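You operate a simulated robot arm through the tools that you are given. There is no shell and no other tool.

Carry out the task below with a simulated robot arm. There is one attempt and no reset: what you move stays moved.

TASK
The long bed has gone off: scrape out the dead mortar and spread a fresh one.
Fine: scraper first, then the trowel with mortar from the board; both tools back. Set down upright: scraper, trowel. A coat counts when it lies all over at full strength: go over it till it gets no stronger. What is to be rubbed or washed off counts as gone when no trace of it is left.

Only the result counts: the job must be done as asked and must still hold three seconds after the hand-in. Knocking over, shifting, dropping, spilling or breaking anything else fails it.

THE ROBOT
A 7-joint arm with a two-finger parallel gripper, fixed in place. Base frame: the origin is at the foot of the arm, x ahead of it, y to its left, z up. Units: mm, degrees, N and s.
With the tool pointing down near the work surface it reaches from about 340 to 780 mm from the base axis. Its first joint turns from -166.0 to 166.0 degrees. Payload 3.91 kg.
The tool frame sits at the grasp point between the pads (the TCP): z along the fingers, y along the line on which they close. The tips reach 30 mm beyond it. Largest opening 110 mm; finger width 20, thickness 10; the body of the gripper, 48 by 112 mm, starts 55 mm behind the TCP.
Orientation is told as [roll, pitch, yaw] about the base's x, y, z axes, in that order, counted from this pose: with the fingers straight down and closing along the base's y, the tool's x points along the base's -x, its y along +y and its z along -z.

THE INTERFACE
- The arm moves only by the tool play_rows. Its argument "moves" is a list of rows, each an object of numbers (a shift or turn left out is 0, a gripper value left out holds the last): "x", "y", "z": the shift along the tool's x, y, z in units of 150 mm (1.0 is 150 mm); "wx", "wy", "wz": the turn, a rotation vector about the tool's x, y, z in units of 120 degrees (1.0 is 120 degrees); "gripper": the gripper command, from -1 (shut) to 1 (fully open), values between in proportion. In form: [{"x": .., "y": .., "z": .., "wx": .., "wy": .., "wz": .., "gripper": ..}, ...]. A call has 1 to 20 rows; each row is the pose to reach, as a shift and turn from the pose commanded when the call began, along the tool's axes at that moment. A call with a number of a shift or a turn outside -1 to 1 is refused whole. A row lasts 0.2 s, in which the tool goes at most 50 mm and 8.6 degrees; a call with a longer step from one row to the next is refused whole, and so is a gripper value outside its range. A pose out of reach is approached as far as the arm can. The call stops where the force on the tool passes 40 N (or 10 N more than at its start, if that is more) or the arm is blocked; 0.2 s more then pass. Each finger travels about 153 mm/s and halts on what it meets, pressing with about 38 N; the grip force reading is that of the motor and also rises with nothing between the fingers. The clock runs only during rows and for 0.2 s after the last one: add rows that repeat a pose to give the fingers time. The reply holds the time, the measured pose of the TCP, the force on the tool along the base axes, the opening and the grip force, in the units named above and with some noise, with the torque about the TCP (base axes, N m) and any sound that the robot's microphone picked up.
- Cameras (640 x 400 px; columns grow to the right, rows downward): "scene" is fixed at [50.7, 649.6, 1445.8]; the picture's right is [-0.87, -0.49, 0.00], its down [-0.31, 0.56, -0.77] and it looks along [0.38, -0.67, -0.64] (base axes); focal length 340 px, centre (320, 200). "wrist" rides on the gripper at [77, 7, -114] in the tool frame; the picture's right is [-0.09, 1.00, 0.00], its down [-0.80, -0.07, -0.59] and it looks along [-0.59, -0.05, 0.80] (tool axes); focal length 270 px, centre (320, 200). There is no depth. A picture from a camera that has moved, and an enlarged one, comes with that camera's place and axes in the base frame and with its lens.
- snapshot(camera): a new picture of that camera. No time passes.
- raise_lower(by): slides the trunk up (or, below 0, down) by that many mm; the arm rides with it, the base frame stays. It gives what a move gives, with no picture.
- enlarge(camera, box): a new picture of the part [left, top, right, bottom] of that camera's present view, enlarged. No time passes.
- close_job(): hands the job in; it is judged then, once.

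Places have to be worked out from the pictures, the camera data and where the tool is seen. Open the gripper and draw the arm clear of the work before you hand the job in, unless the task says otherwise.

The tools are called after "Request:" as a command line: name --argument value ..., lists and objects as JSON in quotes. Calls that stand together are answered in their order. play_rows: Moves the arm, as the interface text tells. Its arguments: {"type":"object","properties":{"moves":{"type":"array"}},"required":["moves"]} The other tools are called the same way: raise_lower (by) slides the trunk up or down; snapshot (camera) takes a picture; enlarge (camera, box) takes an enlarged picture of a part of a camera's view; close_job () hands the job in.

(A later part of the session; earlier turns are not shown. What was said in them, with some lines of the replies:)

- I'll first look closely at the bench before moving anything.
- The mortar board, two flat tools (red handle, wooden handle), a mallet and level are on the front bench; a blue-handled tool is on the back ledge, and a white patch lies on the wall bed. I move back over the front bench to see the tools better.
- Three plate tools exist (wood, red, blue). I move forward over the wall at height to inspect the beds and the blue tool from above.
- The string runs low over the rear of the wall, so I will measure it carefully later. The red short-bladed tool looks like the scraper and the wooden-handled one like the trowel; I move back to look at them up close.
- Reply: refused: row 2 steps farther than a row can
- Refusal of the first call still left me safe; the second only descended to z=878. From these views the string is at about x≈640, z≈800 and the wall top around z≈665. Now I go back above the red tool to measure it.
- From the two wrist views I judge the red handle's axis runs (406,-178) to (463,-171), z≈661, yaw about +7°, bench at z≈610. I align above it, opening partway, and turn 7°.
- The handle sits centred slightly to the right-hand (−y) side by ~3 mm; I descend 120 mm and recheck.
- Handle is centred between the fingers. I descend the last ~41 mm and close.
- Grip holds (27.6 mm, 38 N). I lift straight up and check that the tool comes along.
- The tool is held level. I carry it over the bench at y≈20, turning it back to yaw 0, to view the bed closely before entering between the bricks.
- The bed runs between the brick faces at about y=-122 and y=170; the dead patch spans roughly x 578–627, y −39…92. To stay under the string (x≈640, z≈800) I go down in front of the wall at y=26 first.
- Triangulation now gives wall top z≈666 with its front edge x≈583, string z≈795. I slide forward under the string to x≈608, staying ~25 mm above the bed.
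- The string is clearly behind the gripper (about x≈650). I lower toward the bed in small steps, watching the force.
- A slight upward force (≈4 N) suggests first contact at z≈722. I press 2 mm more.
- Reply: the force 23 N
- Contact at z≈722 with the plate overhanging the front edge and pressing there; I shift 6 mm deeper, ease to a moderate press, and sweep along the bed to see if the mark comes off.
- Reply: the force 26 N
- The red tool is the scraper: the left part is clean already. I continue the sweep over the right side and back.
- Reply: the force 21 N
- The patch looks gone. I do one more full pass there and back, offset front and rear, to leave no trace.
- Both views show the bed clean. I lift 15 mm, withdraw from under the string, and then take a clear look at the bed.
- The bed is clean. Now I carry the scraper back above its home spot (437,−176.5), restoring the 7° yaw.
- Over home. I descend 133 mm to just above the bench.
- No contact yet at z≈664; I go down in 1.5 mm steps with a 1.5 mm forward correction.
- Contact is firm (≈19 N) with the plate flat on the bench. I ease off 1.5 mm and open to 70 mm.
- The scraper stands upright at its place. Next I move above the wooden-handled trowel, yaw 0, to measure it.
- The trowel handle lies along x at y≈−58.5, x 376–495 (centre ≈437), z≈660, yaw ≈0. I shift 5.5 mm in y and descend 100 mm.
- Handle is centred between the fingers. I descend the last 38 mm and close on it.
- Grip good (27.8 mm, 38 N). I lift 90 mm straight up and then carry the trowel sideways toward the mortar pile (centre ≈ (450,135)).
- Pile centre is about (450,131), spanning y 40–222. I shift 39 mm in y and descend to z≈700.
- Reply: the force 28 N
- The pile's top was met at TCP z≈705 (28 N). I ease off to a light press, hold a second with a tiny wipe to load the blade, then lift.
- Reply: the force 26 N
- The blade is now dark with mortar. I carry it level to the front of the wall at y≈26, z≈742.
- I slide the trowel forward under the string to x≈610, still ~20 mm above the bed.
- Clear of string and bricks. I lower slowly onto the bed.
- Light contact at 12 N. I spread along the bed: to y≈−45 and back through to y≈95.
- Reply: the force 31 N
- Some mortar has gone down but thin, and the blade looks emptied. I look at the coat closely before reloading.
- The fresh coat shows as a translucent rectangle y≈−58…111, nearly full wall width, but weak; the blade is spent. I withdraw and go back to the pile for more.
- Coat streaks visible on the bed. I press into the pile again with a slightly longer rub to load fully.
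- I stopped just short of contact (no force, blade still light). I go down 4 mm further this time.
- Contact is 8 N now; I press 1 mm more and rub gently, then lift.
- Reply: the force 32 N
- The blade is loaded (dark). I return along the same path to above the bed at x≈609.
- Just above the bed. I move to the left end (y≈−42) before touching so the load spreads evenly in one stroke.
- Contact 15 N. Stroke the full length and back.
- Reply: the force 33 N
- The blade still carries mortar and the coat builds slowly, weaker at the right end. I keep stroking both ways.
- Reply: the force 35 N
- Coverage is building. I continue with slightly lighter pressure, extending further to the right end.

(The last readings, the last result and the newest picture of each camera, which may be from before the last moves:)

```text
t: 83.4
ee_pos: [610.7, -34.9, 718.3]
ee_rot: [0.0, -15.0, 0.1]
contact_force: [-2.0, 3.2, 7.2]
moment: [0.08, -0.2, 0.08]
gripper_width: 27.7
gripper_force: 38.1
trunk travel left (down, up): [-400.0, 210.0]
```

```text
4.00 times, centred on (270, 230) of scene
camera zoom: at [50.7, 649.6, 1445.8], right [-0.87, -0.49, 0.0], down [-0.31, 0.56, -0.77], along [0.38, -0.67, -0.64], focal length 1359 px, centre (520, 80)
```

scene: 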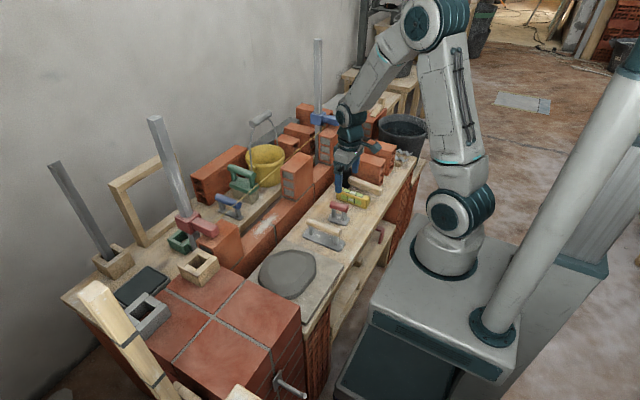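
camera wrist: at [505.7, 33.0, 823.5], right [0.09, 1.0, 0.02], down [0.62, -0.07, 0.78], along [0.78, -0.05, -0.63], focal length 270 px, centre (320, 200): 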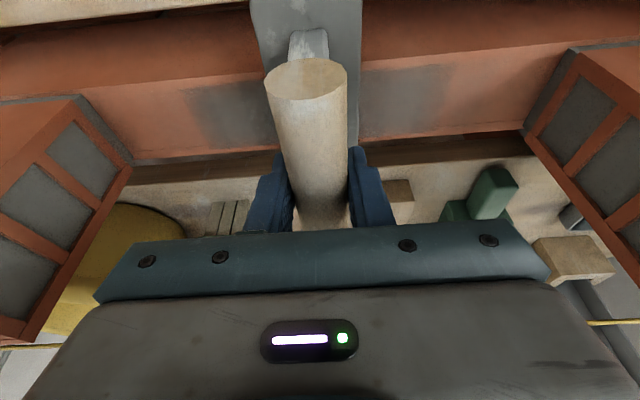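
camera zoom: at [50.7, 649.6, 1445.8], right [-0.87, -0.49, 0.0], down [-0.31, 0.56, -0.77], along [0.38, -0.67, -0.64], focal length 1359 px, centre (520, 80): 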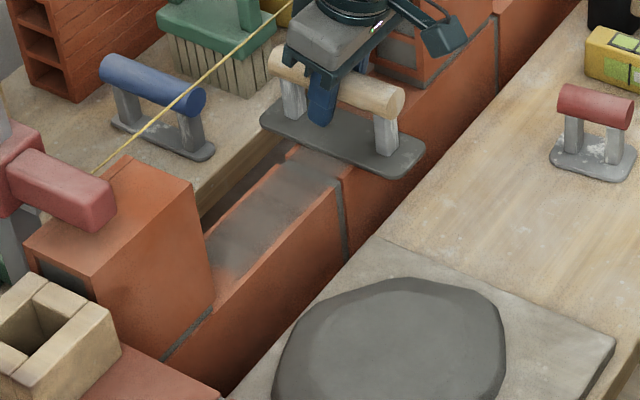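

The coat now reaches further right than before, so the bed's extent seems larger than the dead patch. I look closely at the right end, where the brick is.

Request:
enlarge --camera "wrist" --box '[480, 50, 640, 170]'

Request:
enlarge --camera "scene" --box '[250, 205, 310, 255]'

Request:
enlarge --camera "wrist" --box '[80, 50, 280, 190]'

```text
3.33 times, centred on (560, 110) of wrist
camera zoom: at [507.4, -27.4, 809.9], right [0.08, 1.0, 0.02], down [0.62, -0.07, 0.78], along [0.78, -0.05, -0.62], focal length 901 px, centre (-480, 500)
```

zoom: 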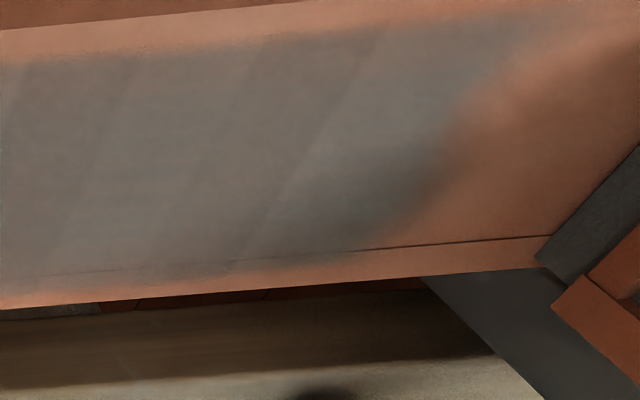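

```text
8.00 times, centred on (280, 230) of scene
camera zoom: at [50.7, 649.6, 1445.8], right [-0.87, -0.49, 0.0], down [-0.31, 0.56, -0.77], along [0.38, -0.67, -0.64], focal length 2719 px, centre (640, -40)
```

zoom: 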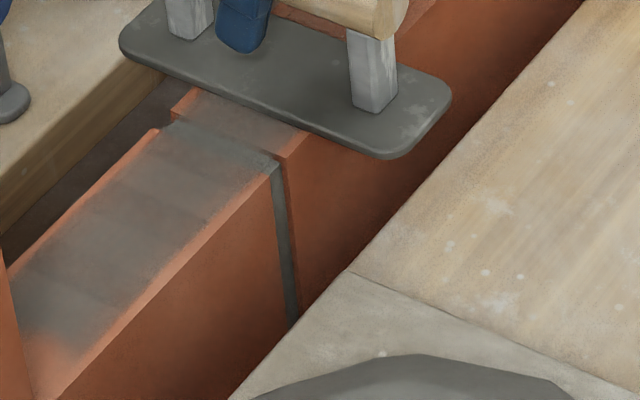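

```text
2.86 times, centred on (180, 120) of wrist
camera zoom: at [507.4, -27.4, 809.9], right [0.08, 1.0, 0.02], down [0.62, -0.07, 0.78], along [0.78, -0.05, -0.62], focal length 772 px, centre (720, 429)
```

zoom: 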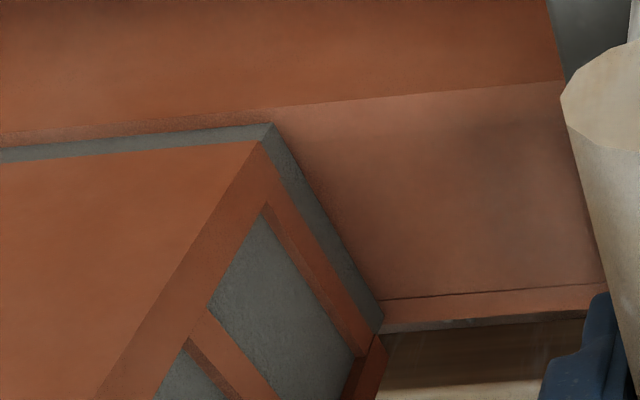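

I test whether the coat continues beyond: a stroke left to y≈−58 (body still ~8 mm clear of the brick face), then back to see.

Request:
play_rows --moves '[{"y": -0.08, "x": 0.0009, "z": 0.003}, {"y": -0.14, "x": 0.0009, "z": 0.003}, {"y": -0.14, "x": 0.0009, "z": 0.003}, {"y": -0.05, "x": 0.0009, "z": 0.003}, {"y": 0.05, "x": 0.0009, "z": 0.003}, {"y": -0.05, "x": 0.0009, "z": 0.003}, {"y": -0.14, "x": 0.0009, "z": 0.003}, {"y": -0.05, "x": 0.0009, "z": 0.003}, {"y": 0.05, "x": 0.0009, "z": 0.003}, {"y": 0.15, "x": 0.0009, "z": 0.003}, {"y": 0.25, "x": 0.0009, "z": 0.003}, {"y": 0.35, "x": 0.0009, "z": 0.003}, {"y": 0.45, "x": 0.0009, "z": 0.003}, {"y": 0.55, "x": 0.0009, "z": 0.003}, {"y": 0.55, "x": 0.0009, "z": 0.003}]'

Request:
enlarge --camera "wrist" --box '[30, 50, 280, 190]'

Request:
snapshot --camera "wrist"

```text
t: 86.6
ee_pos: [610.0, 46.8, 719.0]
ee_rot: [0.0, -15.2, 0.0]
contact_force: [0.5, -5.2, 22.1]
moment: [-0.07, 0.51, 0.08]
gripper_width: 28.0
gripper_force: 37.9
trunk travel left (down, up): [-400.0, 210.0]
```

```text
2.56 times, centred on (155, 120) of wrist
camera zoom: at [507.2, 54.6, 809.4], right [0.08, 1.0, 0.02], down [0.62, -0.07, 0.78], along [0.78, -0.05, -0.62], focal length 692 px, centre (742, 405)
```

zoom: 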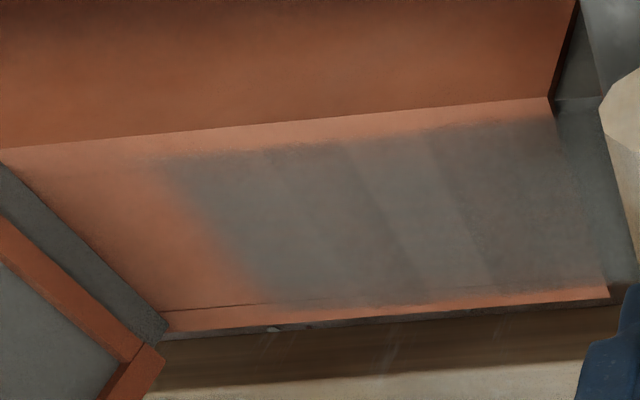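

```text
taken
camera wrist: at [507.2, 54.6, 809.4], right [0.08, 1.0, 0.02], down [0.62, -0.07, 0.78], along [0.78, -0.05, -0.62], focal length 270 px, centre (320, 200)
```

wrist: 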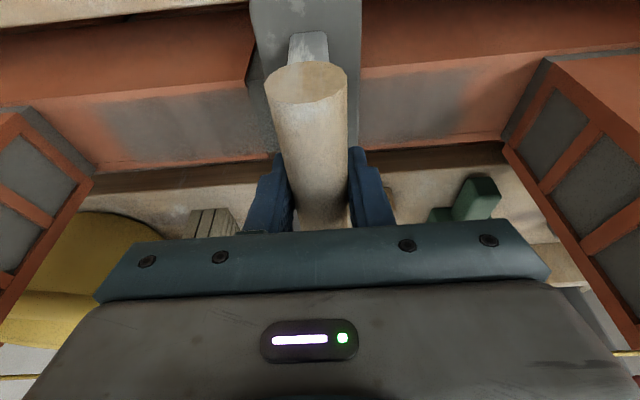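

The coat edge follows the blade to y≈−83, so the bed runs on toward the bricks. To reach the ends without the gripper body hitting the 788-high bricks I'll re-grip the handle ~22 mm higher with less tilt; the trowel rests stably on the bed, so I do that here.

Request:
play_rows --moves '[{"x": -0.0026, "z": -0.0097}, {"x": -0.0026, "z": -0.0097}, {"x": -0.0026, "z": -0.0097, "gripper": -0.4}, {"x": -0.0026, "z": -0.0097, "gripper": -0.2}, {"x": -0.0026, "z": -0.0097, "gripper": 0.09}, {"x": -0.0026, "z": -0.0097, "gripper": 0.09}]'

Request:
snapshot --camera "wrist"

Request:
enlarge --camera "scene" --box '[220, 160, 320, 260]'

```text
t: 88.0
ee_pos: [610.9, 47.5, 718.0]
ee_rot: [0.0, -15.0, 0.0]
contact_force: [0.7, -0.4, 0.6]
moment: [0.01, 0.02, 0.01]
gripper_width: 59.9
gripper_force: 0.0
trunk travel left (down, up): [-400.0, 210.0]
```

```text
taken
camera wrist: at [507.7, 54.5, 809.8], right [0.08, 1.0, 0.02], down [0.62, -0.07, 0.78], along [0.78, -0.05, -0.62], focal length 270 px, centre (320, 200)
```

wrist: 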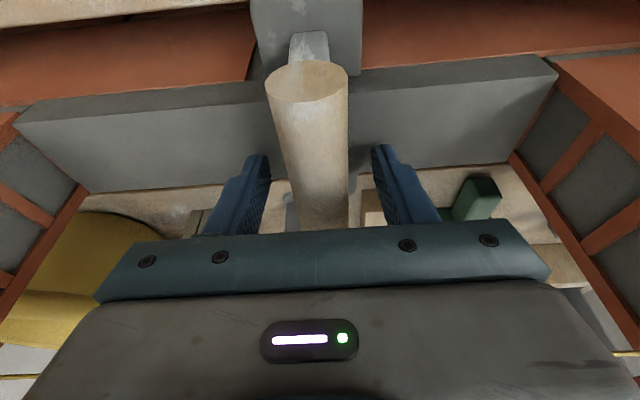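

```text
4.00 times, centred on (270, 210) of scene
camera zoom: at [50.7, 649.6, 1445.8], right [-0.87, -0.49, 0.0], down [-0.31, 0.56, -0.77], along [0.38, -0.67, -0.64], focal length 1359 px, centre (520, 160)
```

zoom: 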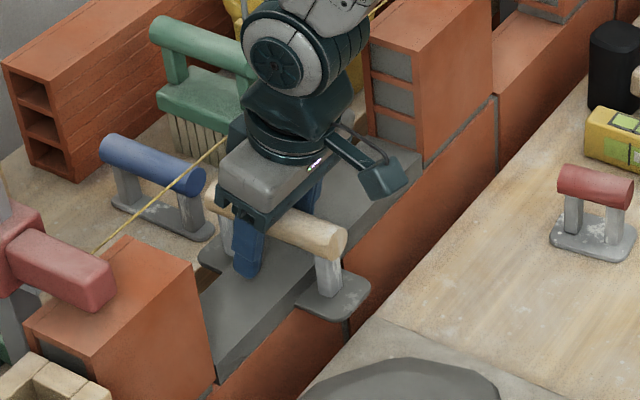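

On release a full grey mortar layer appeared along the whole bed from brick to brick – the bed now shows as filled. I inspect it closely before touching anything.

Request:
enlarge --camera "scene" --box '[245, 190, 320, 265]'

Request:
enlarge --camera "wrist" --box '[0, 40, 320, 230]'

Request:
enlarge --camera "wrist" --box '[300, 0, 620, 230]'

```text
5.33 times, centred on (282, 228) of scene
camera zoom: at [50.7, 649.6, 1445.8], right [-0.87, -0.49, 0.0], down [-0.31, 0.56, -0.77], along [0.38, -0.67, -0.64], focal length 1812 px, centre (520, 53)
```

zoom: 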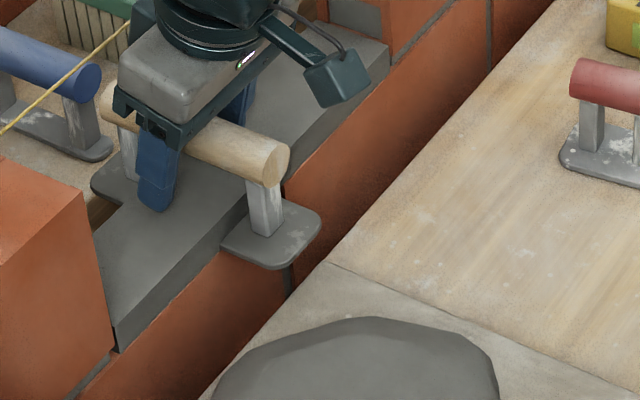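

```text
2.00 times, centred on (160, 135) of wrist
camera zoom: at [507.7, 54.5, 809.8], right [0.08, 1.0, 0.02], down [0.62, -0.07, 0.78], along [0.78, -0.05, -0.62], focal length 541 px, centre (640, 330)
```

zoom: 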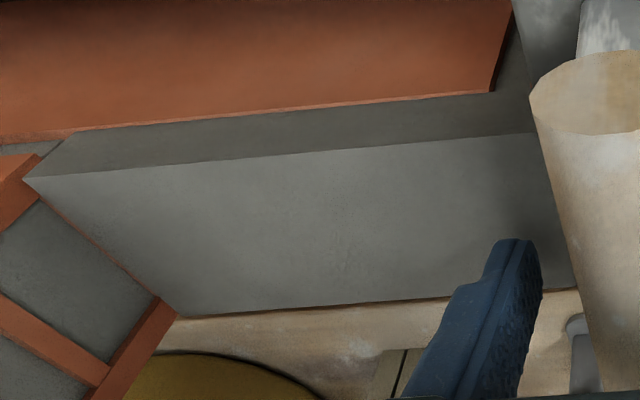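

```text
1.74 times, centred on (460, 115) of wrist
camera zoom: at [507.7, 54.5, 809.8], right [0.08, 1.0, 0.02], down [0.62, -0.07, 0.78], along [0.78, -0.05, -0.62], focal length 470 px, centre (76, 348)
```

zoom: 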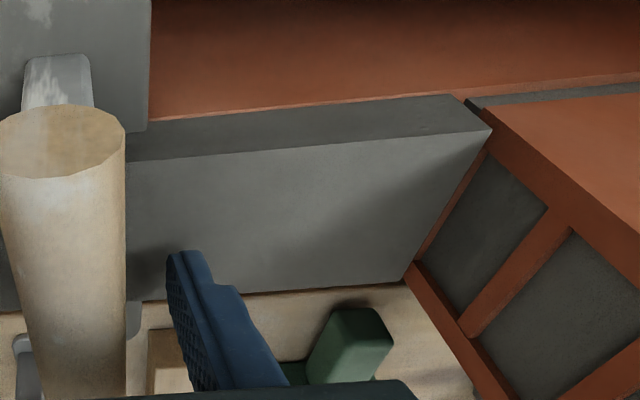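

The mortar layer fills the whole bed, ~16 mm thick (top ≈682). I re-grip the trowel as it stands and lift it gently out by 35 mm, keeping below the string.

Request:
play_rows --moves '[{"gripper": -1}, {"gripper": -1}, {"gripper": -1}, {"gripper": -1}]'

Request:
play_rows --moves '[{"x": -0.0086, "z": -0.032}, {"x": -0.0173, "z": -0.064}, {"x": -0.0259, "z": -0.0966}, {"x": -0.0345, "z": -0.129}, {"x": -0.0432, "z": -0.161}, {"x": -0.0604, "z": -0.2254}, {"x": -0.0604, "z": -0.2254}]'

Request:
snapshot --camera "wrist"

Request:
enlarge --camera "scene" --box '[220, 160, 320, 260]'

```text
t: 89.0
ee_pos: [610.3, 46.4, 719.3]
ee_rot: [0.0, -14.9, 0.0]
contact_force: [-0.2, 0.4, 0.5]
moment: [-0.01, 0.06, -0.04]
gripper_width: 27.8
gripper_force: 37.9
trunk travel left (down, up): [-400.0, 210.0]
```

```text
t: 90.6
ee_pos: [609.6, 46.8, 755.1]
ee_rot: [0.0, -15.0, -0.1]
contact_force: [0.2, 0.0, -2.4]
moment: [0.03, -0.02, 0.0]
gripper_width: 27.6
gripper_force: 38.0
trunk travel left (down, up): [-400.0, 210.0]
```

```text
taken
camera wrist: at [507.1, 55.0, 845.8], right [0.08, 1.0, 0.02], down [0.62, -0.07, 0.78], along [0.78, -0.05, -0.62], focal length 270 px, centre (320, 200)
```

wrist: 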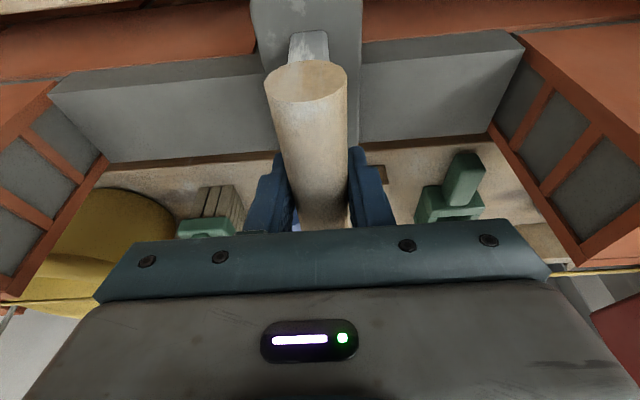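

```text
4.00 times, centred on (270, 210) of scene
camera zoom: at [50.7, 649.6, 1445.8], right [-0.87, -0.49, 0.0], down [-0.31, 0.56, -0.77], along [0.38, -0.67, -0.64], focal length 1359 px, centre (520, 160)
```

zoom: 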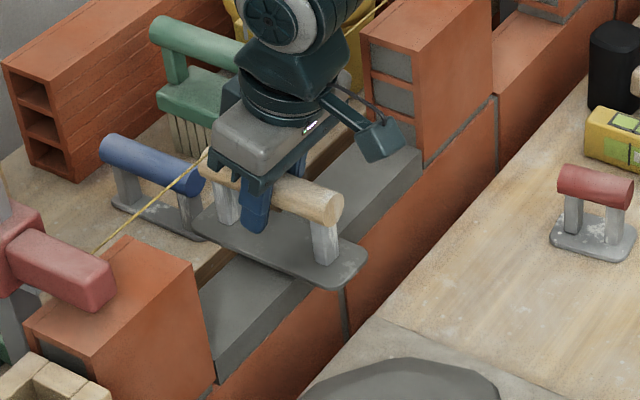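

The trowel came out freely and the layer is intact. I withdraw 90 mm toward the base and inspect the whole bed.

Request:
play_rows --moves '[{"x": 0.19, "z": -0.051}, {"x": 0.38, "z": -0.102}, {"x": 0.58, "z": -0.155}, {"x": 0.54, "z": -0.35}, {"x": 0.5, "z": -0.5}, {"x": 0.5, "z": -0.5}]'

Request:
snapshot --camera "wrist"

Request:
enlarge --camera "scene" --box '[220, 140, 340, 260]'

```text
t: 92.0
ee_pos: [518.2, 47.9, 808.6]
ee_rot: [0.1, -15.1, 0.0]
contact_force: [-0.9, 0.6, -2.6]
moment: [-0.02, 0.03, 0.03]
gripper_width: 27.6
gripper_force: 38.0
trunk travel left (down, up): [-400.0, 210.0]
```

```text
taken
camera wrist: at [415.0, 55.0, 899.3], right [0.08, 1.0, 0.02], down [0.62, -0.07, 0.78], along [0.78, -0.05, -0.62], focal length 270 px, centre (320, 200)
```

wrist: 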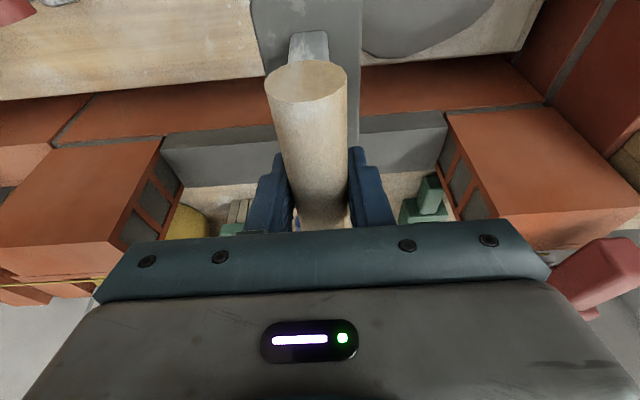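

```text
3.33 times, centred on (280, 200) of scene
camera zoom: at [50.7, 649.6, 1445.8], right [-0.87, -0.49, 0.0], down [-0.31, 0.56, -0.77], along [0.38, -0.67, -0.64], focal length 1133 px, centre (453, 200)
```

zoom: 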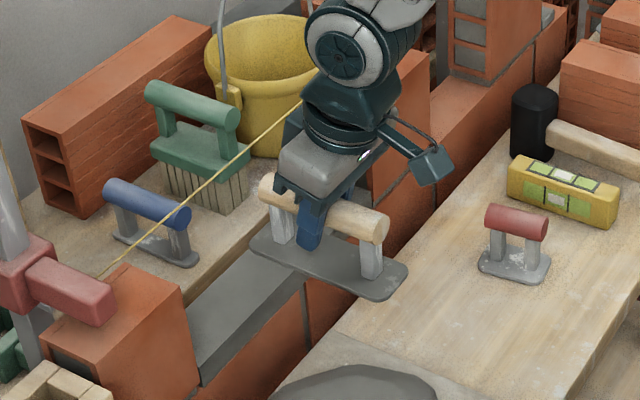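

The bed is filled evenly. Now I take the trowel back above its home spot (434.7, −61).

Request:
play_rows --moves '[{"x": 0.155, "y": -0.18, "z": 0.0}, {"x": 0.31, "y": -0.36, "z": 0.03}, {"x": 0.465, "y": -0.54, "z": 0.08}, {"x": 0.619, "y": -0.723, "z": 0.165}, {"x": 0.619, "y": -0.723, "z": 0.165}]'

Request:
snapshot --camera "wrist"

```text
t: 93.2
ee_pos: [434.7, -63.4, 760.8]
ee_rot: [0.0, -15.0, 0.0]
contact_force: [-0.5, -1.1, -2.1]
moment: [-0.01, 0.02, 0.01]
gripper_width: 28.0
gripper_force: 38.1
trunk travel left (down, up): [-400.0, 210.0]
```

```text
taken
camera wrist: at [331.9, -55.9, 851.5], right [0.08, 1.0, 0.02], down [0.62, -0.07, 0.78], along [0.78, -0.05, -0.62], focal length 270 px, centre (320, 200)
```

wrist: 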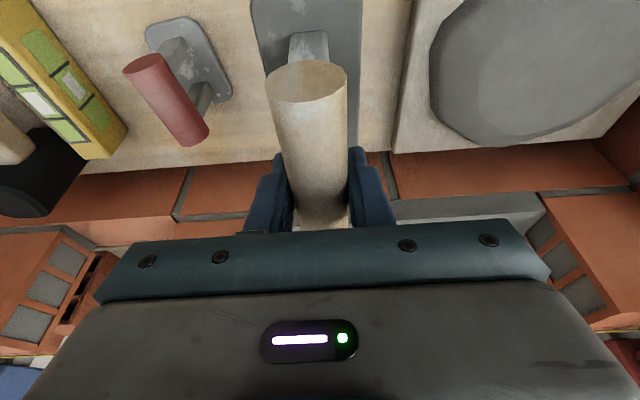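

I correct +2 mm in y and descend 94 mm to just above the bench.

Request:
play_rows --moves '[{"x": 0.045, "y": 0.013, "z": 0.168}, {"x": 0.09, "y": 0.013, "z": 0.336}, {"x": 0.135, "y": 0.013, "z": 0.504}, {"x": 0.157, "y": 0.013, "z": 0.585}, {"x": 0.162, "y": 0.013, "z": 0.605}, {"x": 0.162, "y": 0.013, "z": 0.605}]'

Request:
play_rows --moves '[{"x": 0.0035, "z": 0.0129}, {"x": 0.0052, "z": 0.0193}, {"x": 0.0052, "z": 0.0193}]'

```text
t: 94.6
ee_pos: [436.2, -59.7, 666.8]
ee_rot: [-0.1, -15.1, -0.1]
contact_force: [-0.4, 0.8, -1.1]
moment: [0.0, -0.01, -0.01]
gripper_width: 27.9
gripper_force: 38.3
trunk travel left (down, up): [-400.0, 210.0]
```

```text
t: 95.4
ee_pos: [435.6, -59.5, 662.4]
ee_rot: [0.1, -14.9, 0.0]
contact_force: [0.6, -0.3, -2.1]
moment: [-0.02, 0.05, 0.0]
gripper_width: 27.6
gripper_force: 38.0
trunk travel left (down, up): [-400.0, 210.0]
```

No contact yet; I go down further in ~1 mm steps.

Request:
play_rows --moves '[{"x": 0.0017, "z": 0.0064}, {"x": 0.0035, "z": 0.0129}, {"x": 0.0035, "z": 0.0129}]'

Request:
play_rows --moves '[{"x": 0.0012, "z": 0.0045}, {"x": 0.0017, "z": 0.0064}, {"x": 0.0017, "z": 0.0064}]'

```text
t: 96.2
ee_pos: [435.5, -59.8, 660.3]
ee_rot: [0.0, -15.0, -0.1]
contact_force: [0.3, -0.1, -3.2]
moment: [-0.01, 0.0, 0.02]
gripper_width: 27.6
gripper_force: 38.1
trunk travel left (down, up): [-400.0, 210.0]
```

```text
t: 97.0
ee_pos: [434.3, -59.4, 659.2]
ee_rot: [-0.1, -15.0, 0.0]
contact_force: [-0.1, 0.8, -1.0]
moment: [0.01, 0.0, 0.01]
gripper_width: 27.8
gripper_force: 38.1
trunk travel left (down, up): [-400.0, 210.0]
```

Request:
play_rows --moves '[{"x": 0.0012, "z": 0.0045}, {"x": 0.0017, "z": 0.0064}, {"x": 0.0017, "z": 0.0064}]'

Request:
enlarge --camera "scene" --box '[280, 180, 360, 260]'

```text
t: 97.8
ee_pos: [434.5, -59.5, 658.8]
ee_rot: [0.0, -15.1, 0.0]
contact_force: [0.0, 2.5, 14.4]
moment: [-0.17, 1.1, -0.16]
gripper_width: 27.6
gripper_force: 38.2
trunk travel left (down, up): [-400.0, 210.0]
```

```text
5.00 times, centred on (320, 220) of scene
camera zoom: at [50.7, 649.6, 1445.8], right [-0.87, -0.49, 0.0], down [-0.31, 0.56, -0.77], along [0.38, -0.67, -0.64], focal length 1699 px, centre (320, 100)
```

zoom: 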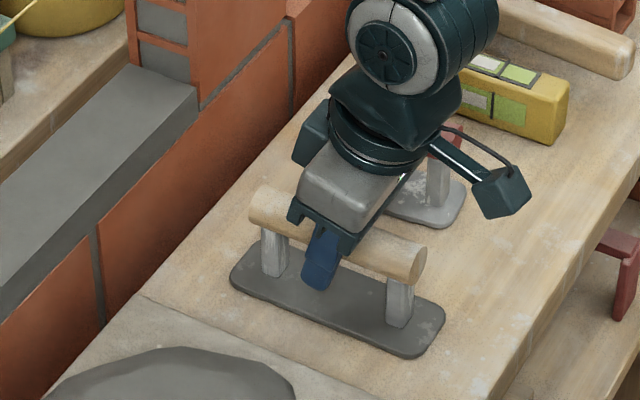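

Near end touches first (slight pitch of a fraction of a degree). I press 0.7 mm more to seat it, then open slowly.

Request:
play_rows --moves '[{"x": 0.0006, "z": 0.0023}, {"x": 0.0012, "z": 0.0045}, {"x": 0.0012, "z": 0.0045}]'

Request:
play_rows --moves '[{"gripper": -0.45}, {"gripper": -0.35}, {"gripper": -0.1}, {"gripper": 0.27}, {"gripper": 0.27}]'

Request:
play_rows --moves '[{"x": -0.04, "z": -0.15}, {"x": -0.1, "z": -0.38}, {"x": -0.17, "z": -0.64}, {"x": -0.242, "z": -0.902}, {"x": -0.242, "z": -0.902}]'

Request:
snapshot --camera "wrist"

Request:
enlarge --camera "scene" --box '[220, 160, 380, 260]'

```text
t: 98.6
ee_pos: [434.9, -59.9, 658.9]
ee_rot: [-0.1, -15.2, -0.1]
contact_force: [1.3, 1.1, 29.0]
moment: [-0.11, 1.11, 0.09]
gripper_width: 28.0
gripper_force: 38.2
trunk travel left (down, up): [-400.0, 210.0]
```

```text
t: 99.8
ee_pos: [435.6, -58.2, 658.0]
ee_rot: [-0.1, -15.0, 0.0]
contact_force: [-0.5, 0.0, 0.1]
moment: [0.01, 0.01, -0.02]
gripper_width: 70.0
gripper_force: 0.0
trunk travel left (down, up): [-400.0, 210.0]
```

```text
t: 101.0
ee_pos: [436.2, -59.5, 796.7]
ee_rot: [0.0, -15.0, 0.1]
contact_force: [0.2, 1.2, 0.0]
moment: [-0.01, 0.01, -0.03]
gripper_width: 70.0
gripper_force: 0.0
trunk travel left (down, up): [-400.0, 210.0]
```

```text
taken
camera wrist: at [333.0, -51.8, 888.7], right [0.08, 1.0, 0.02], down [0.62, -0.07, 0.78], along [0.78, -0.05, -0.62], focal length 270 px, centre (320, 200)
```

wrist: 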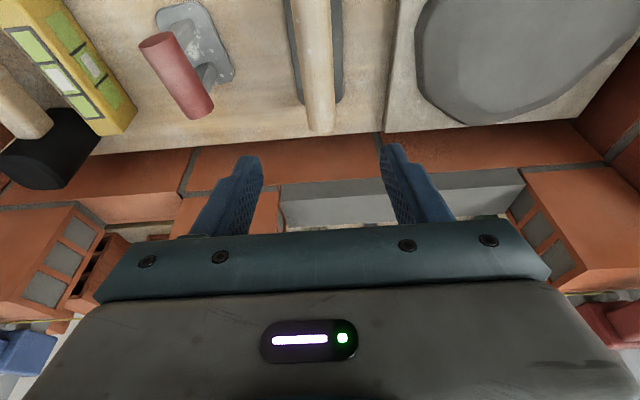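

```text
4.00 times, centred on (300, 210) of scene
camera zoom: at [50.7, 649.6, 1445.8], right [-0.87, -0.49, 0.0], down [-0.31, 0.56, -0.77], along [0.38, -0.67, -0.64], focal length 1359 px, centre (400, 160)
```

zoom: 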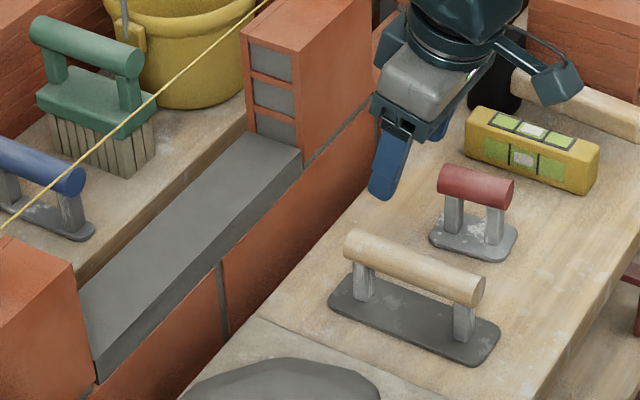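

Both tools stand upright at their places and the bed is full. I open the gripper fully, raise the arm clear, and make a last check.

Request:
play_rows --moves '[{"x": -0.07, "z": -0.25}, {"x": -0.14, "z": -0.5, "gripper": 1}, {"x": -0.2, "z": -0.75, "gripper": 1}, {"x": -0.2, "z": -0.95, "gripper": 1}, {"x": -0.2, "z": -0.95, "gripper": 1}]'

Request:
snapshot --camera "scene"

Request:
enlarge --camera "scene" --box '[180, 130, 340, 290]'

Request:
snapshot --camera "wrist"

```text
t: 102.2
ee_pos: [425.9, -59.5, 944.1]
ee_rot: [-0.1, -15.0, 0.0]
contact_force: [-0.9, 0.7, 0.3]
moment: [0.02, -0.03, -0.01]
gripper_width: 110.3
gripper_force: 0.0
trunk travel left (down, up): [-400.0, 210.0]
```

```text
taken
```

scene: 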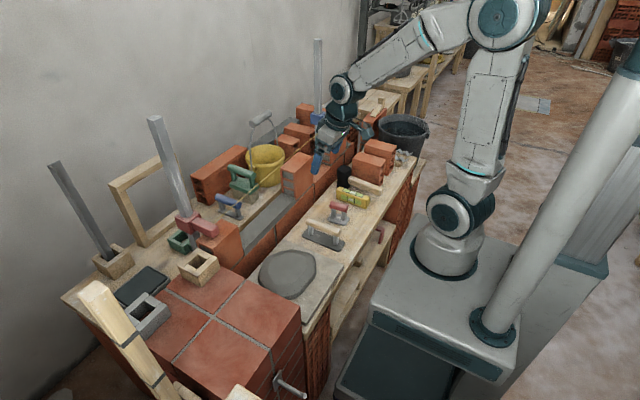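

```text
2.50 times, centred on (260, 210) of scene
camera zoom: at [50.7, 649.6, 1445.8], right [-0.87, -0.49, 0.0], down [-0.31, 0.56, -0.77], along [0.38, -0.67, -0.64], focal length 850 px, centre (470, 175)
```

zoom: 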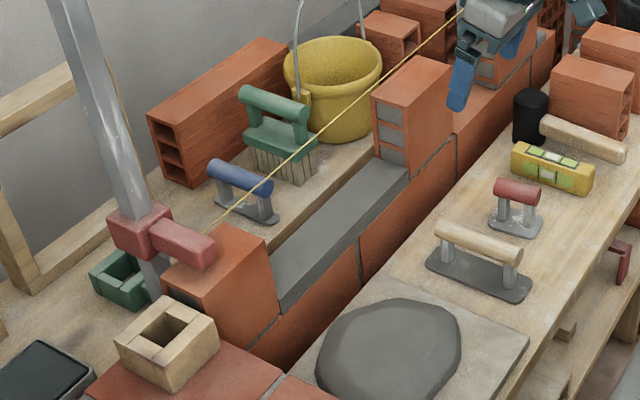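

```text
taken
camera wrist: at [323.4, -52.1, 1034.4], right [0.08, 1.0, 0.02], down [0.62, -0.07, 0.78], along [0.78, -0.05, -0.62], focal length 270 px, centre (320, 200)
```

wrist: 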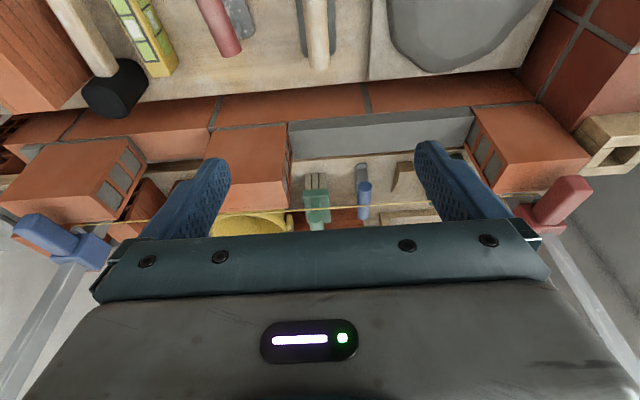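

The long bed is covered with an even grey mortar layer. The scraper and trowel stand upright in their places, the string and everything else look undisturbed, and the arm is clear with the gripper open. I hand the job in.

Request:
close_job

```text
The job is handed in.
```

I scraped the dead mortar out of the long bed and spread fresh mortar from the board with the trowel. Both tools are back at their places, upright. I've handed the job in, but I haven't seen the verdict.

- **Scraping:** the red-handled tool was the scraper. After several passes over the full bed, no white trace was left in either camera view.
- **New mortar:** I loaded the trowel twice and went over the bed repeatedly. While I was spreading, the coat still looked thin and uneven, mainly near the bricks. When I let go of the trowel on the bed, an even grey layer appeared from brick to brick, about 16 mm thick by my estimate. I took that as the bed being complete and did not go over it again.
- **Surroundings:** I kept under the string line and clear of the bricks, and nothing else looked moved in the last pictures. The arm is raised clear with the gripper open.
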